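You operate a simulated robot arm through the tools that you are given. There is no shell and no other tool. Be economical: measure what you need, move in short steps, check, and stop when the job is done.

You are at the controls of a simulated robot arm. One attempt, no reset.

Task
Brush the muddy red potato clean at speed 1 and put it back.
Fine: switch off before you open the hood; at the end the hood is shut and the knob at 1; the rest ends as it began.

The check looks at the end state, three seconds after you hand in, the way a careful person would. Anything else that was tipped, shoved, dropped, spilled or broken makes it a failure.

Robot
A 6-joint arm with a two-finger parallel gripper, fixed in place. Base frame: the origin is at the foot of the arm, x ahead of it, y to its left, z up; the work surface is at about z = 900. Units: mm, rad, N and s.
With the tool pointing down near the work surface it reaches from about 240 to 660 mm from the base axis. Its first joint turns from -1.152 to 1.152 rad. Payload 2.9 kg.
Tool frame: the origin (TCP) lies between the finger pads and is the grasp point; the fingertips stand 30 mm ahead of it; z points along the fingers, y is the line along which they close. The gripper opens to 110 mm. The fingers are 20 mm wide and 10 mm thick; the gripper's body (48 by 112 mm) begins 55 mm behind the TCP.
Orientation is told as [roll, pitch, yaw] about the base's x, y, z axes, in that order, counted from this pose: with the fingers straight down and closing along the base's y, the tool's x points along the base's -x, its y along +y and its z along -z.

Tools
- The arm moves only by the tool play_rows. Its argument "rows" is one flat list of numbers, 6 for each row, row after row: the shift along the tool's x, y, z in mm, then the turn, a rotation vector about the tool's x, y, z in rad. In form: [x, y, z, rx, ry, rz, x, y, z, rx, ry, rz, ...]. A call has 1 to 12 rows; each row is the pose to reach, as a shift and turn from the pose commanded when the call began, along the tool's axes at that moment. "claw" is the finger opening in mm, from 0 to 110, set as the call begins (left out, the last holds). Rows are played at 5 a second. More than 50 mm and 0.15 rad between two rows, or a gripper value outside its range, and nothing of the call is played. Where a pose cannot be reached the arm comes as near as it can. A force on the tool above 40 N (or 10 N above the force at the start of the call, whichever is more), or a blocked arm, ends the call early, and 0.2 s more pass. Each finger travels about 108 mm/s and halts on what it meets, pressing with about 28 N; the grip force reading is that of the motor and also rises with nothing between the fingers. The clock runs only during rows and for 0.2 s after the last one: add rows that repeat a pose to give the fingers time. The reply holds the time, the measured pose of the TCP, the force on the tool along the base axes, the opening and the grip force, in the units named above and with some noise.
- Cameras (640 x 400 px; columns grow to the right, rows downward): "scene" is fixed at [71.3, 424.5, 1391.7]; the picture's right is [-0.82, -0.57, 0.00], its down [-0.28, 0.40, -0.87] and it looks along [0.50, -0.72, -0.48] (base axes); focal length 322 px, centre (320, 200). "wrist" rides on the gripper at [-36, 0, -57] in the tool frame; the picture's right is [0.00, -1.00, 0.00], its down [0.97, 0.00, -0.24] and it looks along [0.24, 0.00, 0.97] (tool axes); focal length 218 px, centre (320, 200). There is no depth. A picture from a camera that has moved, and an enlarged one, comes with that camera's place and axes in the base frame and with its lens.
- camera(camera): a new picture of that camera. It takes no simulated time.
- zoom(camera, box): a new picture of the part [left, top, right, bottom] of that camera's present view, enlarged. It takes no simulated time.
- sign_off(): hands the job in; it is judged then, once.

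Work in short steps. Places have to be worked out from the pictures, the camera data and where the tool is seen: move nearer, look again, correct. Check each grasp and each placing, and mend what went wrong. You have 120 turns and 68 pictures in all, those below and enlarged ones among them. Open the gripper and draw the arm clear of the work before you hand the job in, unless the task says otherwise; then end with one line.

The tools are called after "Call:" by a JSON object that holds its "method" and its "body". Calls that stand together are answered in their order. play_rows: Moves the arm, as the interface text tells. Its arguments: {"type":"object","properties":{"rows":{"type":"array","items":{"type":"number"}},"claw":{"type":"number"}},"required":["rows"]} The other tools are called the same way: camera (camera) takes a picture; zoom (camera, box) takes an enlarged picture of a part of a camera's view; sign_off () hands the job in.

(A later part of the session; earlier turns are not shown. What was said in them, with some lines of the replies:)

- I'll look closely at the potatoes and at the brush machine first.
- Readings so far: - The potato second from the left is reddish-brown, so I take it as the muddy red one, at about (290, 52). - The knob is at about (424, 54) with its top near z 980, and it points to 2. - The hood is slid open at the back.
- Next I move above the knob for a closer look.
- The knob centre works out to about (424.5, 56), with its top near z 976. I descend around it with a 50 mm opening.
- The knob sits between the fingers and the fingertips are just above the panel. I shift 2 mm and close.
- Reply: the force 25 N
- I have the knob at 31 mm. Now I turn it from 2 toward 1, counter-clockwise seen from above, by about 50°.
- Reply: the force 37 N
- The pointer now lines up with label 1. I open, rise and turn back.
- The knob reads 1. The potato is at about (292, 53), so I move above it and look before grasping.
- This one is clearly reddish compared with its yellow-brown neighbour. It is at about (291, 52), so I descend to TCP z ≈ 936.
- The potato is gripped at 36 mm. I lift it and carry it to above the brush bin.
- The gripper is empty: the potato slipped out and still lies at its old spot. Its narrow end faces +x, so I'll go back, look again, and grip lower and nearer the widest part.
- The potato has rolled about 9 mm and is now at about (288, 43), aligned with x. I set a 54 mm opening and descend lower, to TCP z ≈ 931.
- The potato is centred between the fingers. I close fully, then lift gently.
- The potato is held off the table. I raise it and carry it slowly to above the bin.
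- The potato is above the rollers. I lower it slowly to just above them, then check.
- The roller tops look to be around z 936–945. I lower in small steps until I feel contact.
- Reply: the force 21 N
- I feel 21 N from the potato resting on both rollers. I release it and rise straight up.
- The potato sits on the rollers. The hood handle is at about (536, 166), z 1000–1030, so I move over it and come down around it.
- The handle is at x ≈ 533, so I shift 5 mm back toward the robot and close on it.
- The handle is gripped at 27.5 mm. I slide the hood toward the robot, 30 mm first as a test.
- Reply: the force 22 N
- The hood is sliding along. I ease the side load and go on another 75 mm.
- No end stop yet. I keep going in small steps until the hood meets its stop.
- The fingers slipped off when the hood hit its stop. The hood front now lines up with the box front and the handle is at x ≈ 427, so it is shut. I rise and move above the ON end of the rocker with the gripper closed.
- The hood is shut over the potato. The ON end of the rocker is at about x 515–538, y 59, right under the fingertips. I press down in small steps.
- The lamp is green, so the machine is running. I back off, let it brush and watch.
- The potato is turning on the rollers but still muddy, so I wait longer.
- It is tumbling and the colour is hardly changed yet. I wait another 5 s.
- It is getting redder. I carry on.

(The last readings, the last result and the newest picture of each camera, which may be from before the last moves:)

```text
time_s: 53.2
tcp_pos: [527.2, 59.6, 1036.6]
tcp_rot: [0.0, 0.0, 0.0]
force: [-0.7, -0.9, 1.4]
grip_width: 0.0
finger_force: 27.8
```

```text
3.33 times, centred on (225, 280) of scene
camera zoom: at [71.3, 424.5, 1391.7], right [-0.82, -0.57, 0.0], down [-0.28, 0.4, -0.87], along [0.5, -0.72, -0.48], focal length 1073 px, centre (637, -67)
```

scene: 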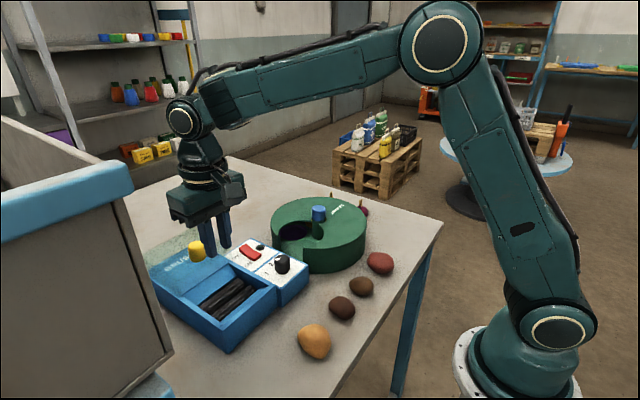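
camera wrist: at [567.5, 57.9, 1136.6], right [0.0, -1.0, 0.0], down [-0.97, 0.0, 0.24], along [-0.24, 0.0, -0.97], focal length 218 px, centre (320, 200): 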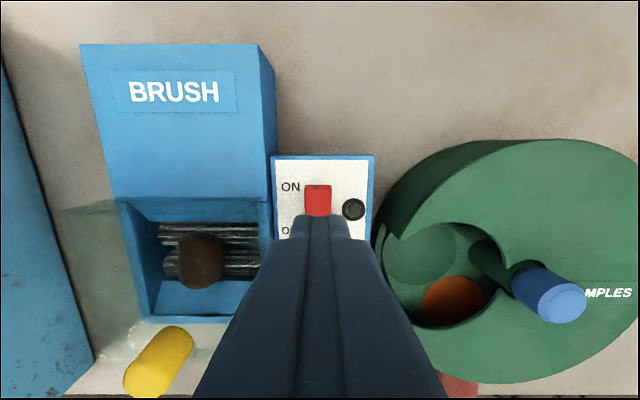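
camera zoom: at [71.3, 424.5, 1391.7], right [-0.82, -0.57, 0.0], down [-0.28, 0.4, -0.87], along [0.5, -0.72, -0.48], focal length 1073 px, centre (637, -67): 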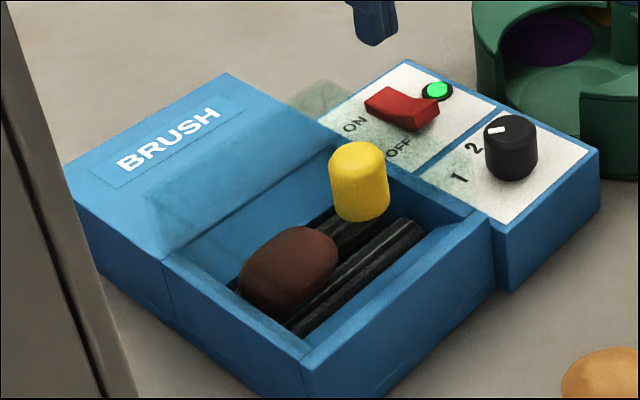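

It is more reddish now. I go on brushing and compare again.

Call:
{"method": "play_rows", "body": {"rows": [0, 0, 0, 0, 0, 0, 0, 0, 0, 0, 0, 0, 0, 0, 0, 0, 0, 0, 0, 0, 0, 0, 0, 0, 0, 0, 0, 0, 0, 0, 0, 0, 0, 0, 0, 0, 0, 0, 0, 0, 0, 0, 0, 0, 0, 0, 0, 0, 0, 0, 0, 0, 0, 0, 0, 0, 0, 0, 0, 0, 0, 0, 0, 0, 0, 0, 0, 0, 0, 0, 0, 0]}}

Call:
{"method": "play_rows", "body": {"rows": [0, 0, 0, 0, 0, 0, 0, 0, 0, 0, 0, 0, 0, 0, 0, 0, 0, 0, 0, 0, 0, 0, 0, 0, 0, 0, 0, 0, 0, 0, 0, 0, 0, 0, 0, 0, 0, 0, 0, 0, 0, 0, 0, 0, 0, 0, 0, 0, 0, 0, 0, 0, 0, 0, 0, 0, 0, 0, 0, 0, 0, 0, 0, 0, 0, 0, 0, 0, 0, 0, 0, 0]}}

Call:
{"method": "zoom", "body": {"camera": "scene", "box": [160, 220, 400, 360]}}

```text
time_s: 55.8
tcp_pos: [526.7, 59.3, 1036.2]
tcp_rot: [0.0, 0.001, 0.001]
force: [0.8, 0.2, -0.6]
grip_width: 0.0
finger_force: 27.9
```

```text
time_s: 58.4
tcp_pos: [526.2, 59.1, 1035.8]
tcp_rot: [0.001, -0.001, 0.001]
force: [0.0, -0.4, -0.5]
grip_width: 0.0
finger_force: 27.8
```

```text
2.67 times, centred on (280, 290) of scene
camera zoom: at [71.3, 424.5, 1391.7], right [-0.82, -0.57, 0.0], down [-0.28, 0.4, -0.87], along [0.5, -0.72, -0.48], focal length 858 px, centre (427, -40)
```

zoom: 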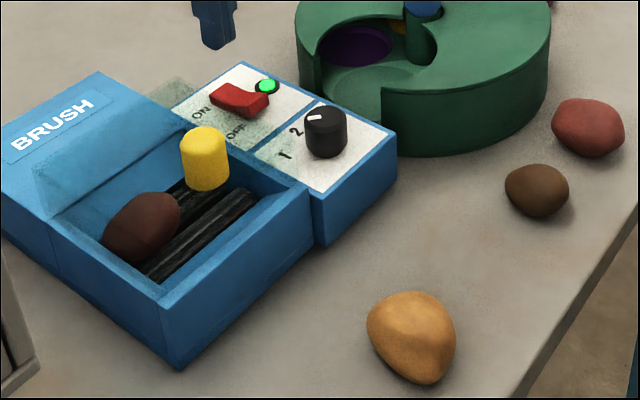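

It is still darker than the clean red potato. I brush about 10 s more.

Call:
{"method": "play_rows", "body": {"rows": [0, 0, 0, 0, 0, 0, 0, 0, 0, 0, 0, 0, 0, 0, 0, 0, 0, 0, 0, 0, 0, 0, 0, 0, 0, 0, 0, 0, 0, 0, 0, 0, 0, 0, 0, 0, 0, 0, 0, 0, 0, 0, 0, 0, 0, 0, 0, 0, 0, 0, 0, 0, 0, 0, 0, 0, 0, 0, 0, 0, 0, 0, 0, 0, 0, 0, 0, 0, 0, 0, 0, 0]}}

Call:
{"method": "play_rows", "body": {"rows": [0, 0, 0, 0, 0, 0, 0, 0, 0, 0, 0, 0, 0, 0, 0, 0, 0, 0, 0, 0, 0, 0, 0, 0, 0, 0, 0, 0, 0, 0, 0, 0, 0, 0, 0, 0, 0, 0, 0, 0, 0, 0, 0, 0, 0, 0, 0, 0, 0, 0, 0, 0, 0, 0, 0, 0, 0, 0, 0, 0, 0, 0, 0, 0, 0, 0, 0, 0, 0, 0, 0, 0]}}

Call:
{"method": "play_rows", "body": {"rows": [0, 0, 0, 0, 0, 0, 0, 0, 0, 0, 0, 0, 0, 0, 0, 0, 0, 0, 0, 0, 0, 0, 0, 0, 0, 0, 0, 0, 0, 0, 0, 0, 0, 0, 0, 0, 0, 0, 0, 0, 0, 0, 0, 0, 0, 0, 0, 0, 0, 0, 0, 0, 0, 0, 0, 0, 0, 0, 0, 0, 0, 0, 0, 0, 0, 0, 0, 0, 0, 0, 0, 0]}}

Call:
{"method": "zoom", "body": {"camera": "scene", "box": [160, 220, 400, 360]}}

```text
time_s: 61.0
tcp_pos: [525.8, 59.3, 1035.9]
tcp_rot: [0.0, 0.001, 0.001]
force: [0.1, 0.2, 0.6]
grip_width: 0.0
finger_force: 28.0
```

```text
time_s: 63.6
tcp_pos: [527.0, 58.2, 1036.3]
tcp_rot: [0.001, 0.002, 0.0]
force: [-0.4, 0.3, 0.2]
grip_width: 0.0
finger_force: 27.9
```

```text
time_s: 66.2
tcp_pos: [525.8, 59.8, 1037.4]
tcp_rot: [-0.001, 0.001, 0.0]
force: [-0.8, -0.6, -0.1]
grip_width: 0.0
finger_force: 27.9
```

```text
2.67 times, centred on (280, 290) of scene
camera zoom: at [71.3, 424.5, 1391.7], right [-0.82, -0.57, 0.0], down [-0.28, 0.4, -0.87], along [0.5, -0.72, -0.48], focal length 858 px, centre (427, -40)
```

zoom: 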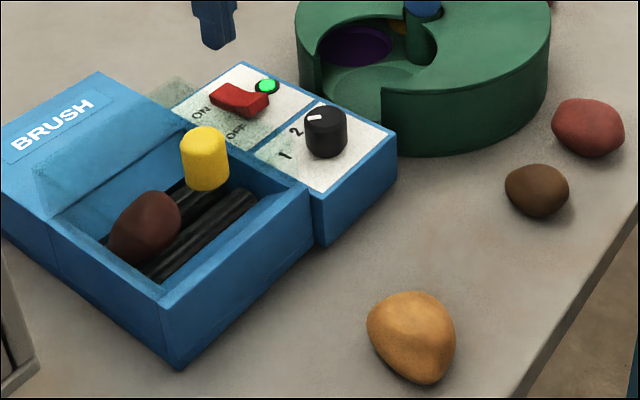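

I zoom in for a direct colour comparison.

Call:
{"method": "zoom", "body": {"camera": "scene", "box": [190, 280, 240, 320]}}

```text
10.00 times, centred on (215, 300) of scene
camera zoom: at [71.3, 424.5, 1391.7], right [-0.82, -0.57, 0.0], down [-0.28, 0.4, -0.87], along [0.5, -0.72, -0.48], focal length 3219 px, centre (1370, -800)
```

zoom: 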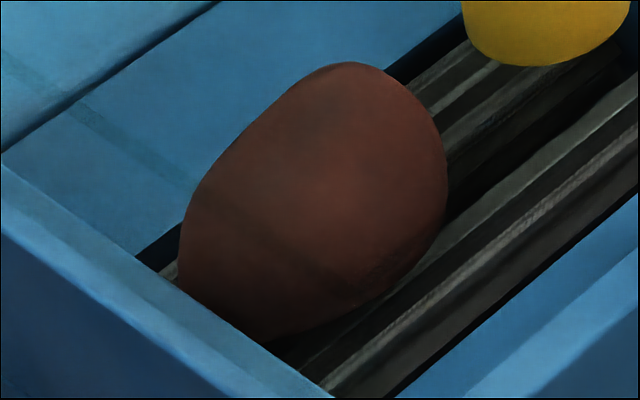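

It is reddish, but possibly still changing. I run about 8 s more and compare the same crop.

Call:
{"method": "play_rows", "body": {"rows": [0, 0, 0, 0, 0, 0, 0, 0, 0, 0, 0, 0, 0, 0, 0, 0, 0, 0, 0, 0, 0, 0, 0, 0, 0, 0, 0, 0, 0, 0, 0, 0, 0, 0, 0, 0, 0, 0, 0, 0, 0, 0, 0, 0, 0, 0, 0, 0, 0, 0, 0, 0, 0, 0, 0, 0, 0, 0, 0, 0, 0, 0, 0, 0, 0, 0, 0, 0, 0, 0, 0, 0]}}

Call:
{"method": "play_rows", "body": {"rows": [0, 0, 0, 0, 0, 0, 0, 0, 0, 0, 0, 0, 0, 0, 0, 0, 0, 0, 0, 0, 0, 0, 0, 0, 0, 0, 0, 0, 0, 0, 0, 0, 0, 0, 0, 0, 0, 0, 0, 0, 0, 0, 0, 0, 0, 0, 0, 0, 0, 0, 0, 0, 0, 0, 0, 0, 0, 0, 0, 0, 0, 0, 0, 0, 0, 0, 0, 0, 0, 0, 0, 0]}}

Call:
{"method": "play_rows", "body": {"rows": [0, 0, 0, 0, 0, 0, 0, 0, 0, 0, 0, 0, 0, 0, 0, 0, 0, 0, 0, 0, 0, 0, 0, 0, 0, 0, 0, 0, 0, 0, 0, 0, 0, 0, 0, 0, 0, 0, 0, 0, 0, 0, 0, 0, 0, 0, 0, 0, 0, 0, 0, 0, 0, 0, 0, 0, 0, 0, 0, 0, 0, 0, 0, 0, 0, 0, 0, 0, 0, 0, 0, 0]}}

Call:
{"method": "zoom", "body": {"camera": "scene", "box": [190, 280, 240, 320]}}

```text
time_s: 68.8
tcp_pos: [526.5, 59.5, 1035.3]
tcp_rot: [0.0, 0.0, -0.002]
force: [-0.5, -0.3, 0.8]
grip_width: 0.0
finger_force: 27.7
```

```text
time_s: 71.4
tcp_pos: [526.4, 60.1, 1036.0]
tcp_rot: [0.001, 0.001, 0.0]
force: [0.5, -1.2, -0.7]
grip_width: 0.1
finger_force: 27.7
```

```text
time_s: 74.0
tcp_pos: [527.9, 59.3, 1036.3]
tcp_rot: [0.0, 0.001, 0.0]
force: [-0.6, -0.1, -0.6]
grip_width: 0.0
finger_force: 27.8
```

```text
10.00 times, centred on (215, 300) of scene
camera zoom: at [71.3, 424.5, 1391.7], right [-0.82, -0.57, 0.0], down [-0.28, 0.4, -0.87], along [0.5, -0.72, -0.48], focal length 3219 px, centre (1370, -800)
```

zoom: 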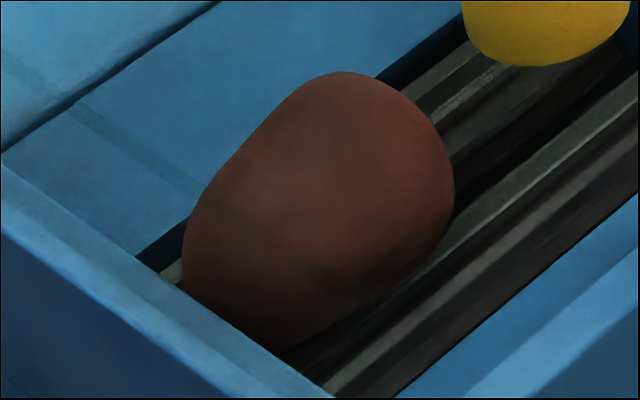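

There is little change over 8 s, so it may have levelled off. One more stretch will confirm.

Call:
{"method": "play_rows", "body": {"rows": [0, 0, 0, 0, 0, 0, 0, 0, 0, 0, 0, 0, 0, 0, 0, 0, 0, 0, 0, 0, 0, 0, 0, 0, 0, 0, 0, 0, 0, 0, 0, 0, 0, 0, 0, 0, 0, 0, 0, 0, 0, 0, 0, 0, 0, 0, 0, 0, 0, 0, 0, 0, 0, 0, 0, 0, 0, 0, 0, 0, 0, 0, 0, 0, 0, 0, 0, 0, 0, 0, 0, 0]}}

Call:
{"method": "play_rows", "body": {"rows": [0, 0, 0, 0, 0, 0, 0, 0, 0, 0, 0, 0, 0, 0, 0, 0, 0, 0, 0, 0, 0, 0, 0, 0, 0, 0, 0, 0, 0, 0, 0, 0, 0, 0, 0, 0, 0, 0, 0, 0, 0, 0, 0, 0, 0, 0, 0, 0, 0, 0, 0, 0, 0, 0, 0, 0, 0, 0, 0, 0, 0, 0, 0, 0, 0, 0, 0, 0, 0, 0, 0, 0]}}

Call:
{"method": "zoom", "body": {"camera": "scene", "box": [190, 280, 240, 320]}}

```text
time_s: 76.6
tcp_pos: [527.1, 59.3, 1034.9]
tcp_rot: [0.0, -0.001, 0.002]
force: [-1.6, -1.0, -0.6]
grip_width: 0.0
finger_force: 28.2
```

```text
time_s: 79.2
tcp_pos: [527.1, 59.0, 1036.4]
tcp_rot: [-0.001, -0.001, 0.001]
force: [-0.4, 0.0, -0.2]
grip_width: 0.0
finger_force: 27.9
```

```text
10.00 times, centred on (215, 300) of scene
camera zoom: at [71.3, 424.5, 1391.7], right [-0.82, -0.57, 0.0], down [-0.28, 0.4, -0.87], along [0.5, -0.72, -0.48], focal length 3219 px, centre (1370, -800)
```

zoom: 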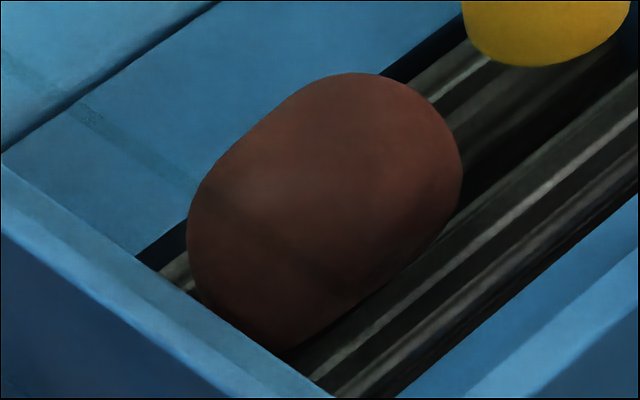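

The colour has levelled off. I now press the OFF end, at x ≈ 494.

Call:
{"method": "play_rows", "body": {"rows": [33, 0.5, 0, 0, 0, 0, 33, 0.5, 20, 0, 0, 0, 33, 0.5, 32, 0, 0, 0, 33, 0.5, 37, 0, 0, 0, 33, 0.5, 40, 0, 0, 0, 33, 0.5, 43, 0, 0, 0, 33, 0.5, 46, 0, 0, 0, 33, 0.5, 48, 0, 0, 0]}}

Call:
{"method": "play_rows", "body": {"rows": [0, 0, -20, 0, 0, 0, 0, 0, -60, 0, 0, 0, 0, 0, -100, 0, 0, 0, 0, 0, -100, 0, 0, 0]}}

Call:
{"method": "camera", "body": {"camera": "wrist"}}

Call:
{"method": "zoom", "body": {"camera": "scene", "box": [160, 220, 400, 360]}}

```text
time_s: 81.0
tcp_pos: [493.7, 61.6, 988.8]
tcp_rot: [0.0, -0.001, 0.0]
force: [-0.7, -0.7, 1.0]
grip_width: 0.0
finger_force: 27.8
```

```text
time_s: 82.0
tcp_pos: [493.8, 64.6, 1088.3]
tcp_rot: [0.001, -0.001, 0.0]
force: [0.2, -0.4, 0.8]
grip_width: 0.1
finger_force: 27.8
```

```text
20 pictures are left
camera wrist: at [531.4, 64.6, 1146.4], right [0.0, -1.0, 0.0], down [-0.97, 0.0, 0.24], along [-0.24, 0.0, -0.97], focal length 218 px, centre (320, 200)
```

wrist: 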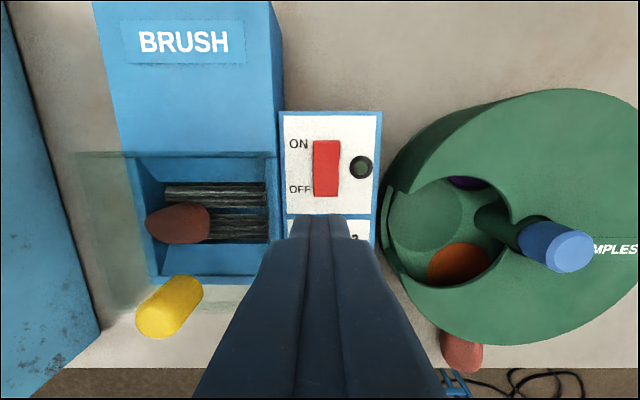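

```text
2.67 times, centred on (280, 290) of scene
camera zoom: at [71.2, 424.5, 1391.7], right [-0.82, -0.57, 0.0], down [-0.28, 0.4, -0.87], along [0.5, -0.72, -0.48], focal length 858 px, centre (427, -40)
```

zoom: 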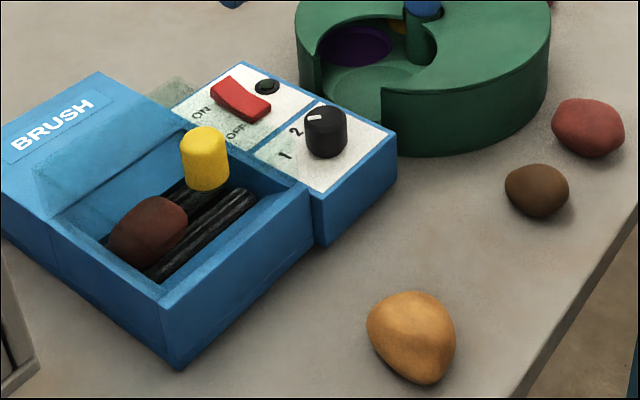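

It is off and the lamp is dark. Next I grip the hood handle at about (428, 166) and slide it back open.

Call:
{"method": "play_rows", "body": {"rows": [22, 33, 0, 0, 0, 0, 44, 66, 0, 0, 0, 0, 66.5, 101, 0, 0, 0, 0, 66.5, 101, 25, 0, 0, 0, 66.5, 101, 45, 0, 0, 0, 66.5, 101, 51, 0, 0, 0, 66.5, 101, 51, 0, 0, 0], "claw": 60}}

Call:
{"method": "play_rows", "body": {"rows": [0, 0, 0, 0, 0, 0, 0, 0, 0, 0, 0, 0, 0, 0, 0, 0, 0, 0], "claw": 12}}

Call:
{"method": "play_rows", "body": {"rows": [-4, 0, 0, 0, 0, 0, -12, 0, 0, 0, 0, 0, -24, 0, 0, 0, 0, 0, -36, 0, 0, 0, 0, 0, -48, 0, 0, 0, 0, 0, -60, 0, 0, 0, 0, 0, -72, 0, 0, 0, 0, 0, -84, 0, 0, 0, 0, 0, -94, 0, 0, 0, 0, 0, -100, 0, 0, 0, 0, 0, -105, 0, 0, 0, 0, 0, -105, 0, 0, 0, 0, 0]}}

Call:
{"method": "camera", "body": {"camera": "wrist"}}

```text
time_s: 83.6
tcp_pos: [428.4, 163.8, 1039.0]
tcp_rot: [-0.001, 0.0, 0.0]
force: [-0.7, 0.5, 0.2]
grip_width: 60.0
finger_force: 0.0
```

```text
time_s: 84.4
tcp_pos: [427.4, 164.3, 1038.0]
tcp_rot: [0.002, 0.001, 0.004]
force: [-0.3, 20.0, -4.7]
grip_width: 27.5
finger_force: 45.2
```

```text
time_s: 87.0
tcp_pos: [533.3, 164.5, 1039.0]
tcp_rot: [0.001, -0.005, 0.006]
force: [-0.5, 30.2, 19.5]
grip_width: 27.1
finger_force: 44.8
```

```text
18 pictures are left
camera wrist: at [570.1, 165.5, 1096.1], right [0.01, -1.0, 0.0], down [-0.97, -0.01, 0.24], along [-0.24, 0.0, -0.97], focal length 218 px, centre (320, 200)
```

wrist: 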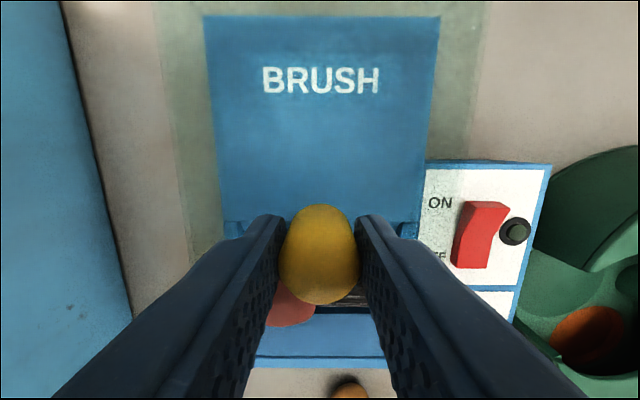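

The hood is open again and the potato looks clean red. I release, rise and look into the bin.

Call:
{"method": "play_rows", "body": {"rows": [0, 0, 0, 0, 0, 0, 0, 0, 0, 0, 0, 0, 0, 0, 0, 0, 0, 0, 0, 0, -30, 0, 0, 0, 0, 0, -55, 0, 0, 0, 35, 10, -55, 0, 0, 0, 68, 20, -55, 0, 0, 0, 68, 20, -55, 0, 0, 0], "claw": 62}}

Call:
{"method": "camera", "body": {"camera": "wrist"}}

Call:
{"method": "zoom", "body": {"camera": "scene", "box": [140, 220, 400, 360]}}

```text
time_s: 88.8
tcp_pos: [462.9, 181.6, 1090.9]
tcp_rot: [0.002, -0.002, 0.0]
force: [-0.2, 0.0, -0.7]
grip_width: 61.6
finger_force: 0.1
```

```text
17 pictures are left
camera wrist: at [500.1, 182.5, 1149.5], right [0.0, -1.0, 0.0], down [-0.97, 0.0, 0.24], along [-0.24, 0.0, -0.97], focal length 218 px, centre (320, 200)
```

wrist: 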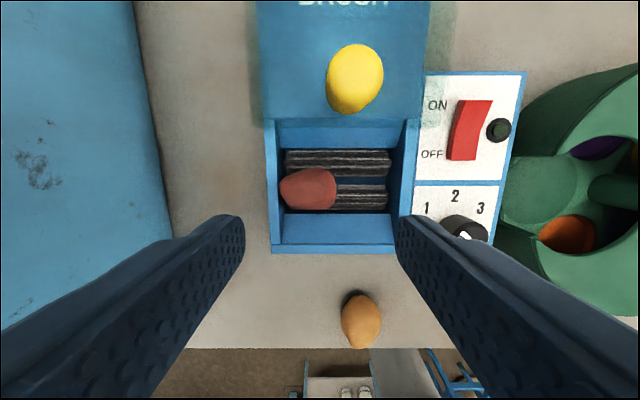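

```text
2.46 times, centred on (270, 290) of scene
camera zoom: at [71.2, 424.5, 1391.7], right [-0.82, -0.57, 0.0], down [-0.28, 0.4, -0.87], along [0.5, -0.72, -0.48], focal length 792 px, centre (443, -22)
```

zoom: 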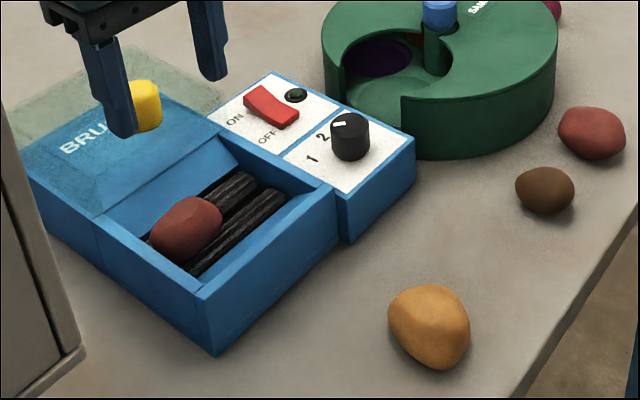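

It is clean and now matches the other red potato. It lies at about (462, 192) with its long axis along y, touching the left wall. I turn the gripper 90° so it closes along x over the potato.

Call:
{"method": "play_rows", "body": {"rows": [2, 10, 0, 0, 0, -0.143, 2, 10, 0, 0, 0, -0.286, 2, 10, 0, 0, 0, -0.429, 2, 10, 0, 0, 0, -0.572, 2, 10, 0, 0, 0, -0.715, 2, 10, 0, 0, 0, -0.858, 2, 10, 0, 0, 0, -1.0, 2, 10, 0, 0, 0, -1.143, 2, 10, 0, 0, 0, -1.286, 2, 10, 0, 0, 0, -1.429, 2, 10, 0, 0, 0, -1.571, 2, 10, 0, 0, 0, -1.571], "claw": 60}}

Call:
{"method": "camera", "body": {"camera": "wrist"}}

```text
time_s: 91.4
tcp_pos: [462.9, 191.4, 1092.8]
tcp_rot: [0.0, -0.001, 1.573]
force: [0.3, 0.1, 0.6]
grip_width: 60.0
finger_force: 0.1
```

```text
15 pictures are left
camera wrist: at [463.4, 227.4, 1150.8], right [1.0, 0.0, 0.0], down [0.0, -0.97, 0.24], along [0.0, -0.24, -0.97], focal length 218 px, centre (320, 200)
```

wrist: 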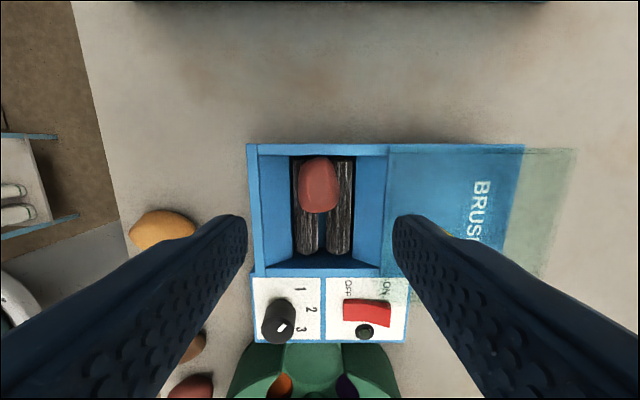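

The potato is centred at about (462, 193) and 36 mm wide along x. I descend with a 52 mm opening to just above the rollers.

Call:
{"method": "play_rows", "body": {"rows": [-1, 1, 40, 0, 0, 0, -1, 1, 75, 0, 0, 0, -1, 1, 95, 0, 0, 0, -1, 1, 106, 0, 0, 0, -1, 1, 109, 0, 0, 0, -1, 1, 112, 0, 0, 0, -1, 1, 114, 0, 0, 0, -1, 1, 114, 0, 0, 0], "claw": 52}}

Call:
{"method": "camera", "body": {"camera": "wrist"}}

Call:
{"method": "zoom", "body": {"camera": "scene", "box": [150, 230, 270, 330]}}

```text
time_s: 93.2
tcp_pos: [460.3, 191.4, 977.6]
tcp_rot: [0.0, 0.001, 1.571]
force: [-0.7, -0.2, 0.6]
grip_width: 52.2
finger_force: 0.2
```

```text
14 pictures are left
camera wrist: at [461.7, 228.3, 1035.6], right [1.0, 0.0, 0.0], down [0.0, -0.97, 0.24], along [0.0, -0.24, -0.97], focal length 218 px, centre (320, 200)
```

wrist: 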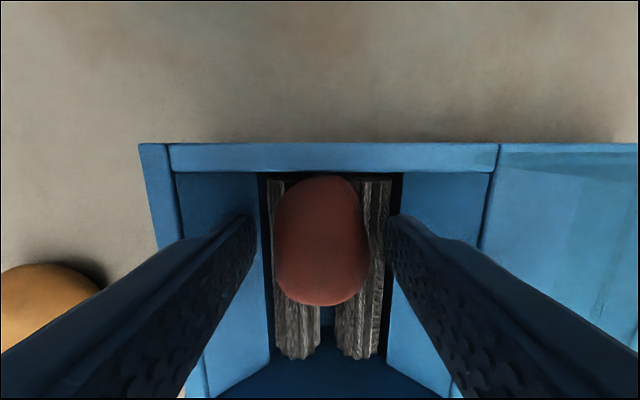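

```text
4.00 times, centred on (210, 280) of scene
camera zoom: at [71.3, 424.5, 1391.7], right [-0.82, -0.57, 0.0], down [-0.28, 0.4, -0.87], along [0.5, -0.72, -0.48], focal length 1288 px, centre (760, -120)
```

zoom: 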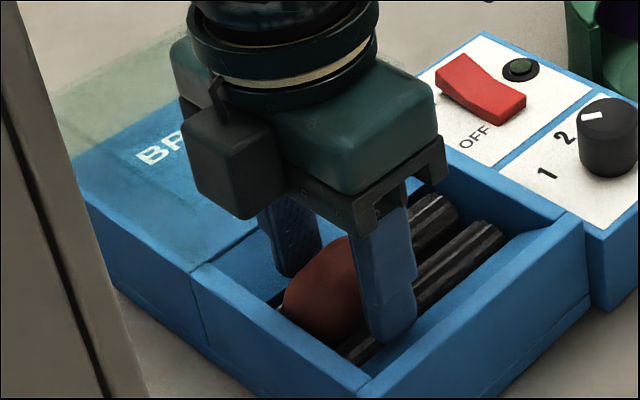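

The potato is well centred, with the tips just over the roller tops. I close and lift gently.

Call:
{"method": "play_rows", "body": {"rows": [0, 0, 0, 0, 0, 0, 0, 0, 0, 0, 0, 0, 0, 0, 0, 0, 0, 0, 0, 0, -2, 0, 0, 0, 0, 0, -5, 0, 0, 0, 0, 0, -9, 0, 0, 0, 0, 0, -14, 0, 0, 0, 0, 0, -20, 0, 0, 0, 0, 0, -20, 0, 0, 0], "claw": 0}}

Call:
{"method": "camera", "body": {"camera": "wrist"}}

```text
time_s: 95.2
tcp_pos: [461.9, 192.2, 998.5]
tcp_rot: [0.0, 0.001, 1.57]
force: [0.7, -0.8, -0.7]
grip_width: 36.6
finger_force: 27.8
```

```text
12 pictures are left
camera wrist: at [463.0, 228.6, 1056.4], right [1.0, 0.0, 0.0], down [0.0, -0.97, 0.24], along [0.0, -0.24, -0.97], focal length 218 px, centre (320, 200)
```

wrist: 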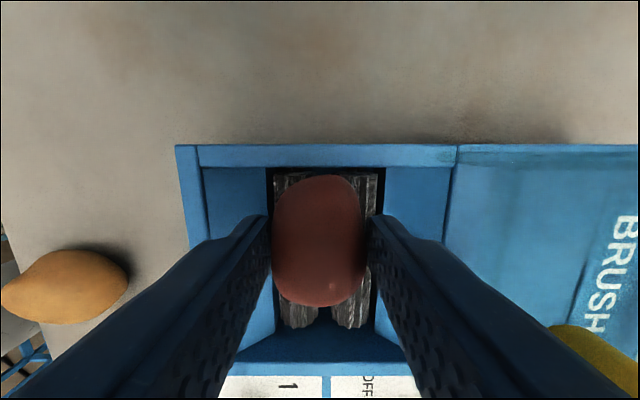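

It is securely held at 36.6 mm. I lift it slowly, then rotate back.

Call:
{"method": "play_rows", "body": {"rows": [0, 0, -6, 0, 0, 0, 0, 0, -16, 0, 0, 0, 0, 0, -28, 0, 0, 0, 0, 0, -40, 0, 0, 0, 0, 0, -52, 0, 0, 0, 0, 0, -64, 0, 0, 0, 0, 0, -74, 0, 0, 0, 0, 0, -80, 0, 0, 0, 0, 0, -80, 0, 0, 0]}}

Call:
{"method": "play_rows", "body": {"rows": [0, 0, 0, 0, 0, 0.1, 4, 4, 0, 0, 0, 0.24, 12, 14, 0, 0, 0, 0.38, 20, 24, 0, 0, 0, 0.52, 28, 36, 0, 0, 0, 0.66, 36, 48, 0, 0, 0, 0.8, 44, 60, 0, 0, 0, 0.94, 52, 72, 0, 0, 0, 1.08, 60, 84, 0, 0, 0, 1.22, 66, 92, 0, 0, 0, 1.36, 70, 98, 0, 0, 0, 1.48, 72, 100, 0, 0, 0, 1.571]}}

```text
time_s: 97.2
tcp_pos: [462.0, 193.1, 1078.6]
tcp_rot: [0.001, 0.0, 1.571]
force: [0.2, 0.1, -1.3]
grip_width: 36.7
finger_force: 27.9
```

```text
time_s: 99.8
tcp_pos: [362.7, 120.9, 1076.8]
tcp_rot: [0.001, 0.0, -0.001]
force: [-1.5, 0.1, -0.1]
grip_width: 36.5
finger_force: 28.1
```

Still held, and now facing the normal way. I move over the original spot and descend to z ≈ 955.

Call:
{"method": "play_rows", "body": {"rows": [6, -6, 0, 0, 0, 0, 20, -19, 0, 0, 0, 0, 36, -34, 0, 0, 0, 0, 52, -50, 0, 0, 0, 0, 65, -62, 5, 0, 0, 0, 71, -68.5, 20, 0, 0, 0, 71, -68.5, 40, 0, 0, 0, 71, -68.5, 62, 0, 0, 0, 71, -68.5, 84, 0, 0, 0, 71, -68.5, 104, 0, 0, 0, 71, -68.5, 118, 0, 0, 0, 71, -68.5, 122, 0, 0, 0]}}

Call:
{"method": "camera", "body": {"camera": "wrist"}}

Call:
{"method": "zoom", "body": {"camera": "scene", "box": [290, 240, 410, 350]}}

```text
time_s: 102.4
tcp_pos: [290.5, 51.6, 957.3]
tcp_rot: [0.0, 0.0, 0.001]
force: [0.0, 0.9, -0.3]
grip_width: 36.2
finger_force: 27.8
```

```text
11 pictures are left
camera wrist: at [327.3, 51.7, 1015.1], right [0.0, -1.0, 0.0], down [-0.97, 0.0, 0.24], along [-0.24, 0.0, -0.97], focal length 218 px, centre (320, 200)
```

wrist: 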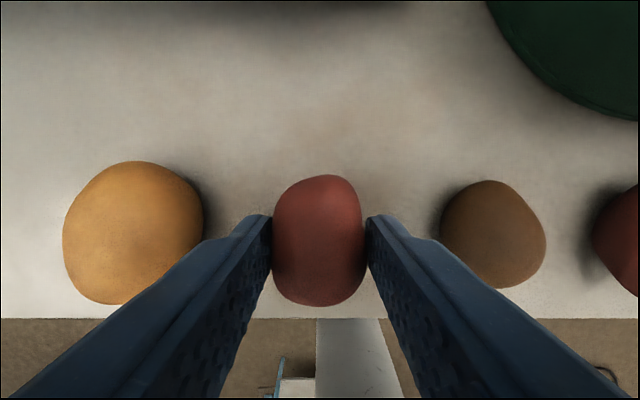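

```text
3.64 times, centred on (350, 295) of scene
camera zoom: at [71.3, 424.5, 1391.7], right [-0.82, -0.57, 0.0], down [-0.28, 0.4, -0.87], along [0.5, -0.72, -0.48], focal length 1170 px, centre (211, -146)
```

zoom: 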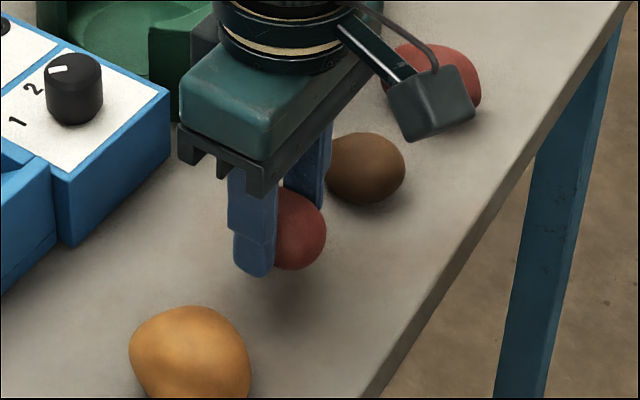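

Clean and right over its original place. I lower in 2–3 mm steps until it touches.

Call:
{"method": "play_rows", "body": {"rows": [0, 0, 5, 0, 0, 0, 0, 0, 9, 0, 0, 0, 0, 0, 12, 0, 0, 0, 0, 0, 14, 0, 0, 0, 0, 0, 16, 0, 0, 0, 0, 0, 16, 0, 0, 0]}}

```text
time_s: 103.8
tcp_pos: [289.9, 52.7, 942.5]
tcp_rot: [0.0, 0.0, 0.0]
force: [-0.1, -0.7, 0.0]
grip_width: 36.6
finger_force: 28.0
```

Call:
{"method": "play_rows", "body": {"rows": [0, 0, 1.5, 0, 0, 0, 0, 0, 3, 0, 0, 0, 0, 0, 4.5, 0, 0, 0, 0, 0, 6, 0, 0, 0, 0, 0, 6, 0, 0, 0]}}

```text
time_s: 105.0
tcp_pos: [291.3, 53.1, 937.9]
tcp_rot: [0.002, -0.001, 0.001]
force: [0.9, 10.2, 20.0]
grip_width: 36.5
finger_force: 28.1
```

It has touched the table (20 N). I ease off slightly, open gradually, then rise.

Call:
{"method": "play_rows", "body": {"rows": [0, 0, -1, 0, 0, 0, 0, 0, -1, 0, 0, 0, 0, 0, -1, 0, 0, 0], "claw": 40}}

Call:
{"method": "play_rows", "body": {"rows": [0, 0, 0, 0, 0, 0, 0, 0, 0, 0, 0, 0, 0, 0, 0, 0, 0, 0, 0, 0, -25, 0, 0, 0, 0, 0, -60, 0, 0, 0, 0, 0, -100, 0, 0, 0, 0, 0, -140, 0, 0, 0, 0, 0, -140, 0, 0, 0], "claw": 60}}

Call:
{"method": "camera", "body": {"camera": "wrist"}}

```text
time_s: 105.8
tcp_pos: [290.4, 53.0, 936.9]
tcp_rot: [0.001, 0.001, -0.001]
force: [0.2, 0.0, 0.2]
grip_width: 40.1
finger_force: 0.0
```

```text
time_s: 107.6
tcp_pos: [291.7, 51.0, 1078.1]
tcp_rot: [0.0, 0.0, 0.0]
force: [-0.3, -0.2, 0.0]
grip_width: 60.3
finger_force: 0.0
```

```text
9 pictures are left
camera wrist: at [328.5, 51.7, 1134.9], right [0.0, -1.0, 0.0], down [-0.97, 0.0, 0.24], along [-0.24, 0.0, -0.97], focal length 218 px, centre (320, 200)
```

wrist: 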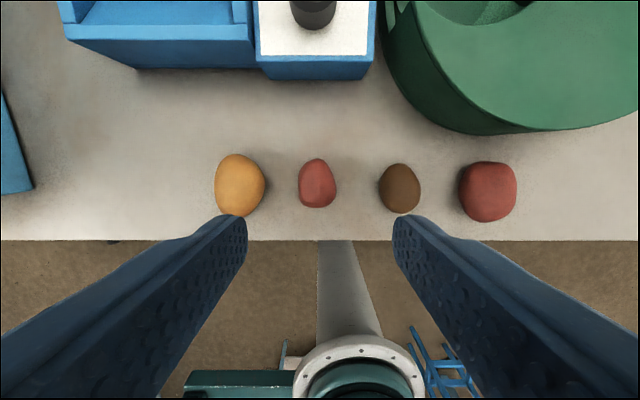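

The clean potato is back in the row at about (292, 54). Now I go back to the hood handle, at about (533, 165), to shut it.

Call:
{"method": "play_rows", "body": {"rows": [-35, 16, -12, 0, 0, 0, -75, 35, -12, 0, 0, 0, -115, 54, -12, 0, 0, 0, -155, 73, -12, 0, 0, 0, -195, 92, -12, 0, 0, 0, -230, 109, -12, 0, 0, 0, -242, 114, -12, 0, 0, 0, -242, 114, 15, 0, 0, 0, -242, 114, 35, 0, 0, 0, -242, 114, 40, 0, 0, 0, -242, 114, 40, 0, 0, 0], "claw": 60}}

Call:
{"method": "camera", "body": {"camera": "wrist"}}

```text
time_s: 110.0
tcp_pos: [535.0, 165.3, 1035.6]
tcp_rot: [-0.001, 0.0, -0.001]
force: [-0.4, -0.2, -0.6]
grip_width: 60.1
finger_force: 0.0
```

```text
8 pictures are left
camera wrist: at [571.7, 165.7, 1093.3], right [0.0, -1.0, 0.0], down [-0.97, 0.0, 0.24], along [-0.24, 0.0, -0.97], focal length 218 px, centre (320, 200)
```

wrist: 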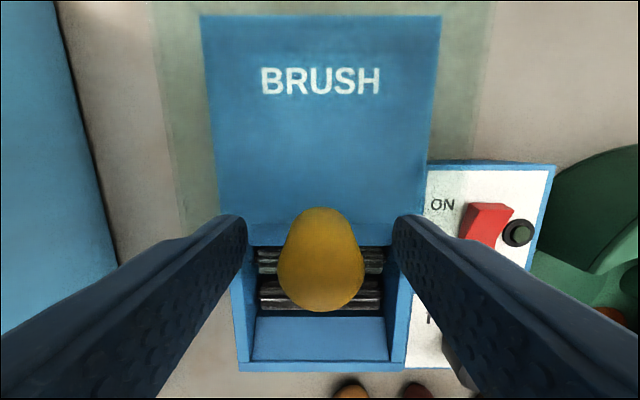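

The handle is between the fingers. I grip it and slide it fully forward, to just past the stop position as before.

Call:
{"method": "play_rows", "body": {"rows": [1, 0, 0, 0, 0, 0, 1, 0, 0, 0, 0, 0, 1, 0, 0, 0, 0, 0], "claw": 12}}

Call:
{"method": "play_rows", "body": {"rows": [5, 1, 0, 0, 0, 0, 14, 1, 0, 0, 0, 0, 26, 1, 0, 0, 0, 0, 38, 1, 0, 0, 0, 0, 50, 1, 0, 0, 0, 0, 62, 1, 0, 0, 0, 0, 74, 1, 0, 0, 0, 0, 86, 1, 0, 0, 0, 0, 95, 1, 0, 0, 0, 0, 102, 1, 0, 0, 0, 0, 107, 1, 0, 0, 0, 0, 109, 1, 0, 0, 0, 0]}}

```text
time_s: 110.8
tcp_pos: [532.1, 164.6, 1036.4]
tcp_rot: [0.001, 0.001, -0.002]
force: [0.6, -6.3, -0.9]
grip_width: 27.5
finger_force: 45.3
```

```text
time_s: 113.4
tcp_pos: [426.5, 165.4, 1036.7]
tcp_rot: [0.0, -0.008, -0.008]
force: [29.2, -19.5, -14.7]
grip_width: 27.7
finger_force: 44.6
```

A 29 N push back in x means the hood is at its stop. I release, rise and draw clear.

Call:
{"method": "play_rows", "body": {"rows": [0, 0, 0, 0, 0, 0, 0, 0, 0, 0, 0, 0, 0, 0, 0, 0, 0, 0, 0, 0, -30, 0, 0, 0, 0, 0, -70, 0, 0, 0, 0, -20, -110, 0, 0, 0, -5, -60, -140, 0, 0, 0, -7, -100, -170, 0, 0, 0, -7, -116, -205, 0, 0, 0, -7, -116, -220, 0, 0, 0, -7, -116, -220, 0, 0, 0], "claw": 60}}

Call:
{"method": "play_rows", "body": {"rows": [0, 0, 0, 0, 0, 0, 0, 0, 0, 0, 0, 0, 0, 0, 0, 0, 0, 0], "claw": 110}}

Call:
{"method": "camera", "body": {"camera": "wrist"}}

Call:
{"method": "zoom", "body": {"camera": "scene", "box": [130, 180, 410, 360]}}

```text
refused: row 7 steps farther than a row can; nothing moved
```

```text
time_s: 114.2
tcp_pos: [421.9, 167.2, 1036.2]
tcp_rot: [0.001, 0.0, 0.0]
force: [0.3, 0.6, -0.1]
grip_width: 110.1
finger_force: 0.1
```

```text
7 pictures are left
camera wrist: at [459.4, 167.1, 1093.7], right [0.0, -1.0, 0.0], down [-0.97, 0.0, 0.24], along [-0.24, 0.0, -0.97], focal length 218 px, centre (320, 200)
```

wrist: 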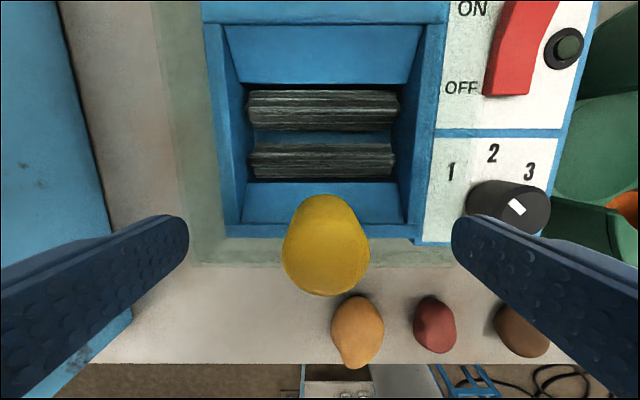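

```text
2.22 times, centred on (270, 270) of scene
camera zoom: at [71.2, 424.5, 1391.7], right [-0.82, -0.57, 0.0], down [-0.28, 0.4, -0.87], along [0.5, -0.72, -0.48], focal length 715 px, centre (431, 44)
```

zoom: 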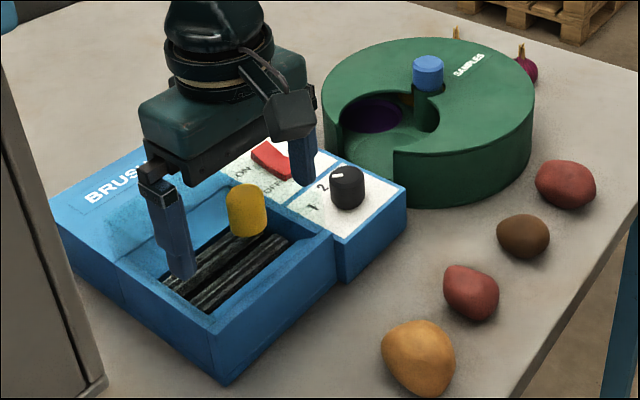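

The first call was refused because one row stepped too far. The fingers did open and touched nothing, so I now rise straight up and clear.

Call:
{"method": "play_rows", "body": {"rows": [0, 0, -30, 0, 0, 0, 0, 0, -65, 0, 0, 0, 0, -10, -105, 0, 0, 0, -5, -40, -135, 0, 0, 0, -7, -75, -165, 0, 0, 0, -7, -105, -195, 0, 0, 0, -7, -117, -220, 0, 0, 0, -7, -117, -220, 0, 0, 0]}}

Call:
{"method": "camera", "body": {"camera": "wrist"}}

Call:
{"method": "camera", "body": {"camera": "scene"}}

```text
time_s: 116.0
tcp_pos: [429.7, 51.7, 1258.4]
tcp_rot: [0.001, 0.001, -0.001]
force: [-0.1, -0.6, -0.7]
grip_width: 110.0
finger_force: 0.1
```

```text
5 pictures are left
camera wrist: at [466.5, 52.6, 1314.8], right [0.0, -1.0, 0.0], down [-0.97, 0.0, 0.24], along [-0.24, 0.0, -0.97], focal length 218 px, centre (320, 200)
```

wrist: 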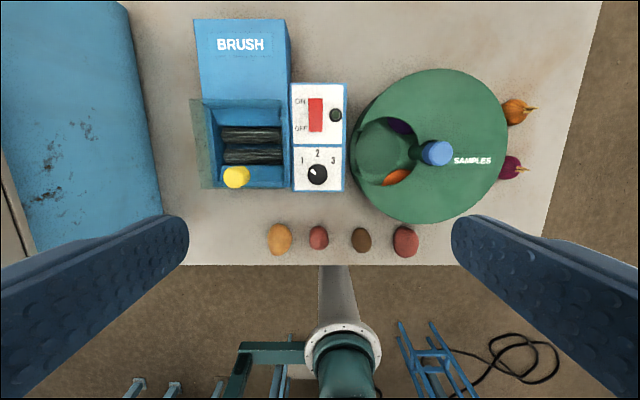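

```text
4 pictures are left
```

scene: 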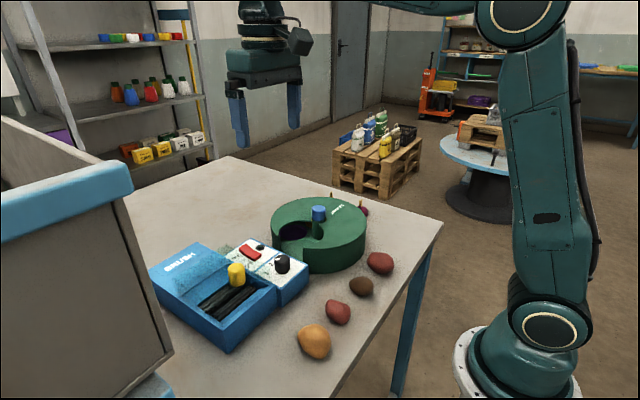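

Everything checks out: the red potato is clean and back in its place, the hood is shut, the switch is off, the knob is at 1, and the rest looks as it was. I hand in.

Call:
{"method": "sign_off", "body": {}}

```text
The job is handed in.
```

The muddy red potato was brushed clean at speed 1 and put back in its place; I switched off before opening the hood, and the hood is now shut with the knob at 1.
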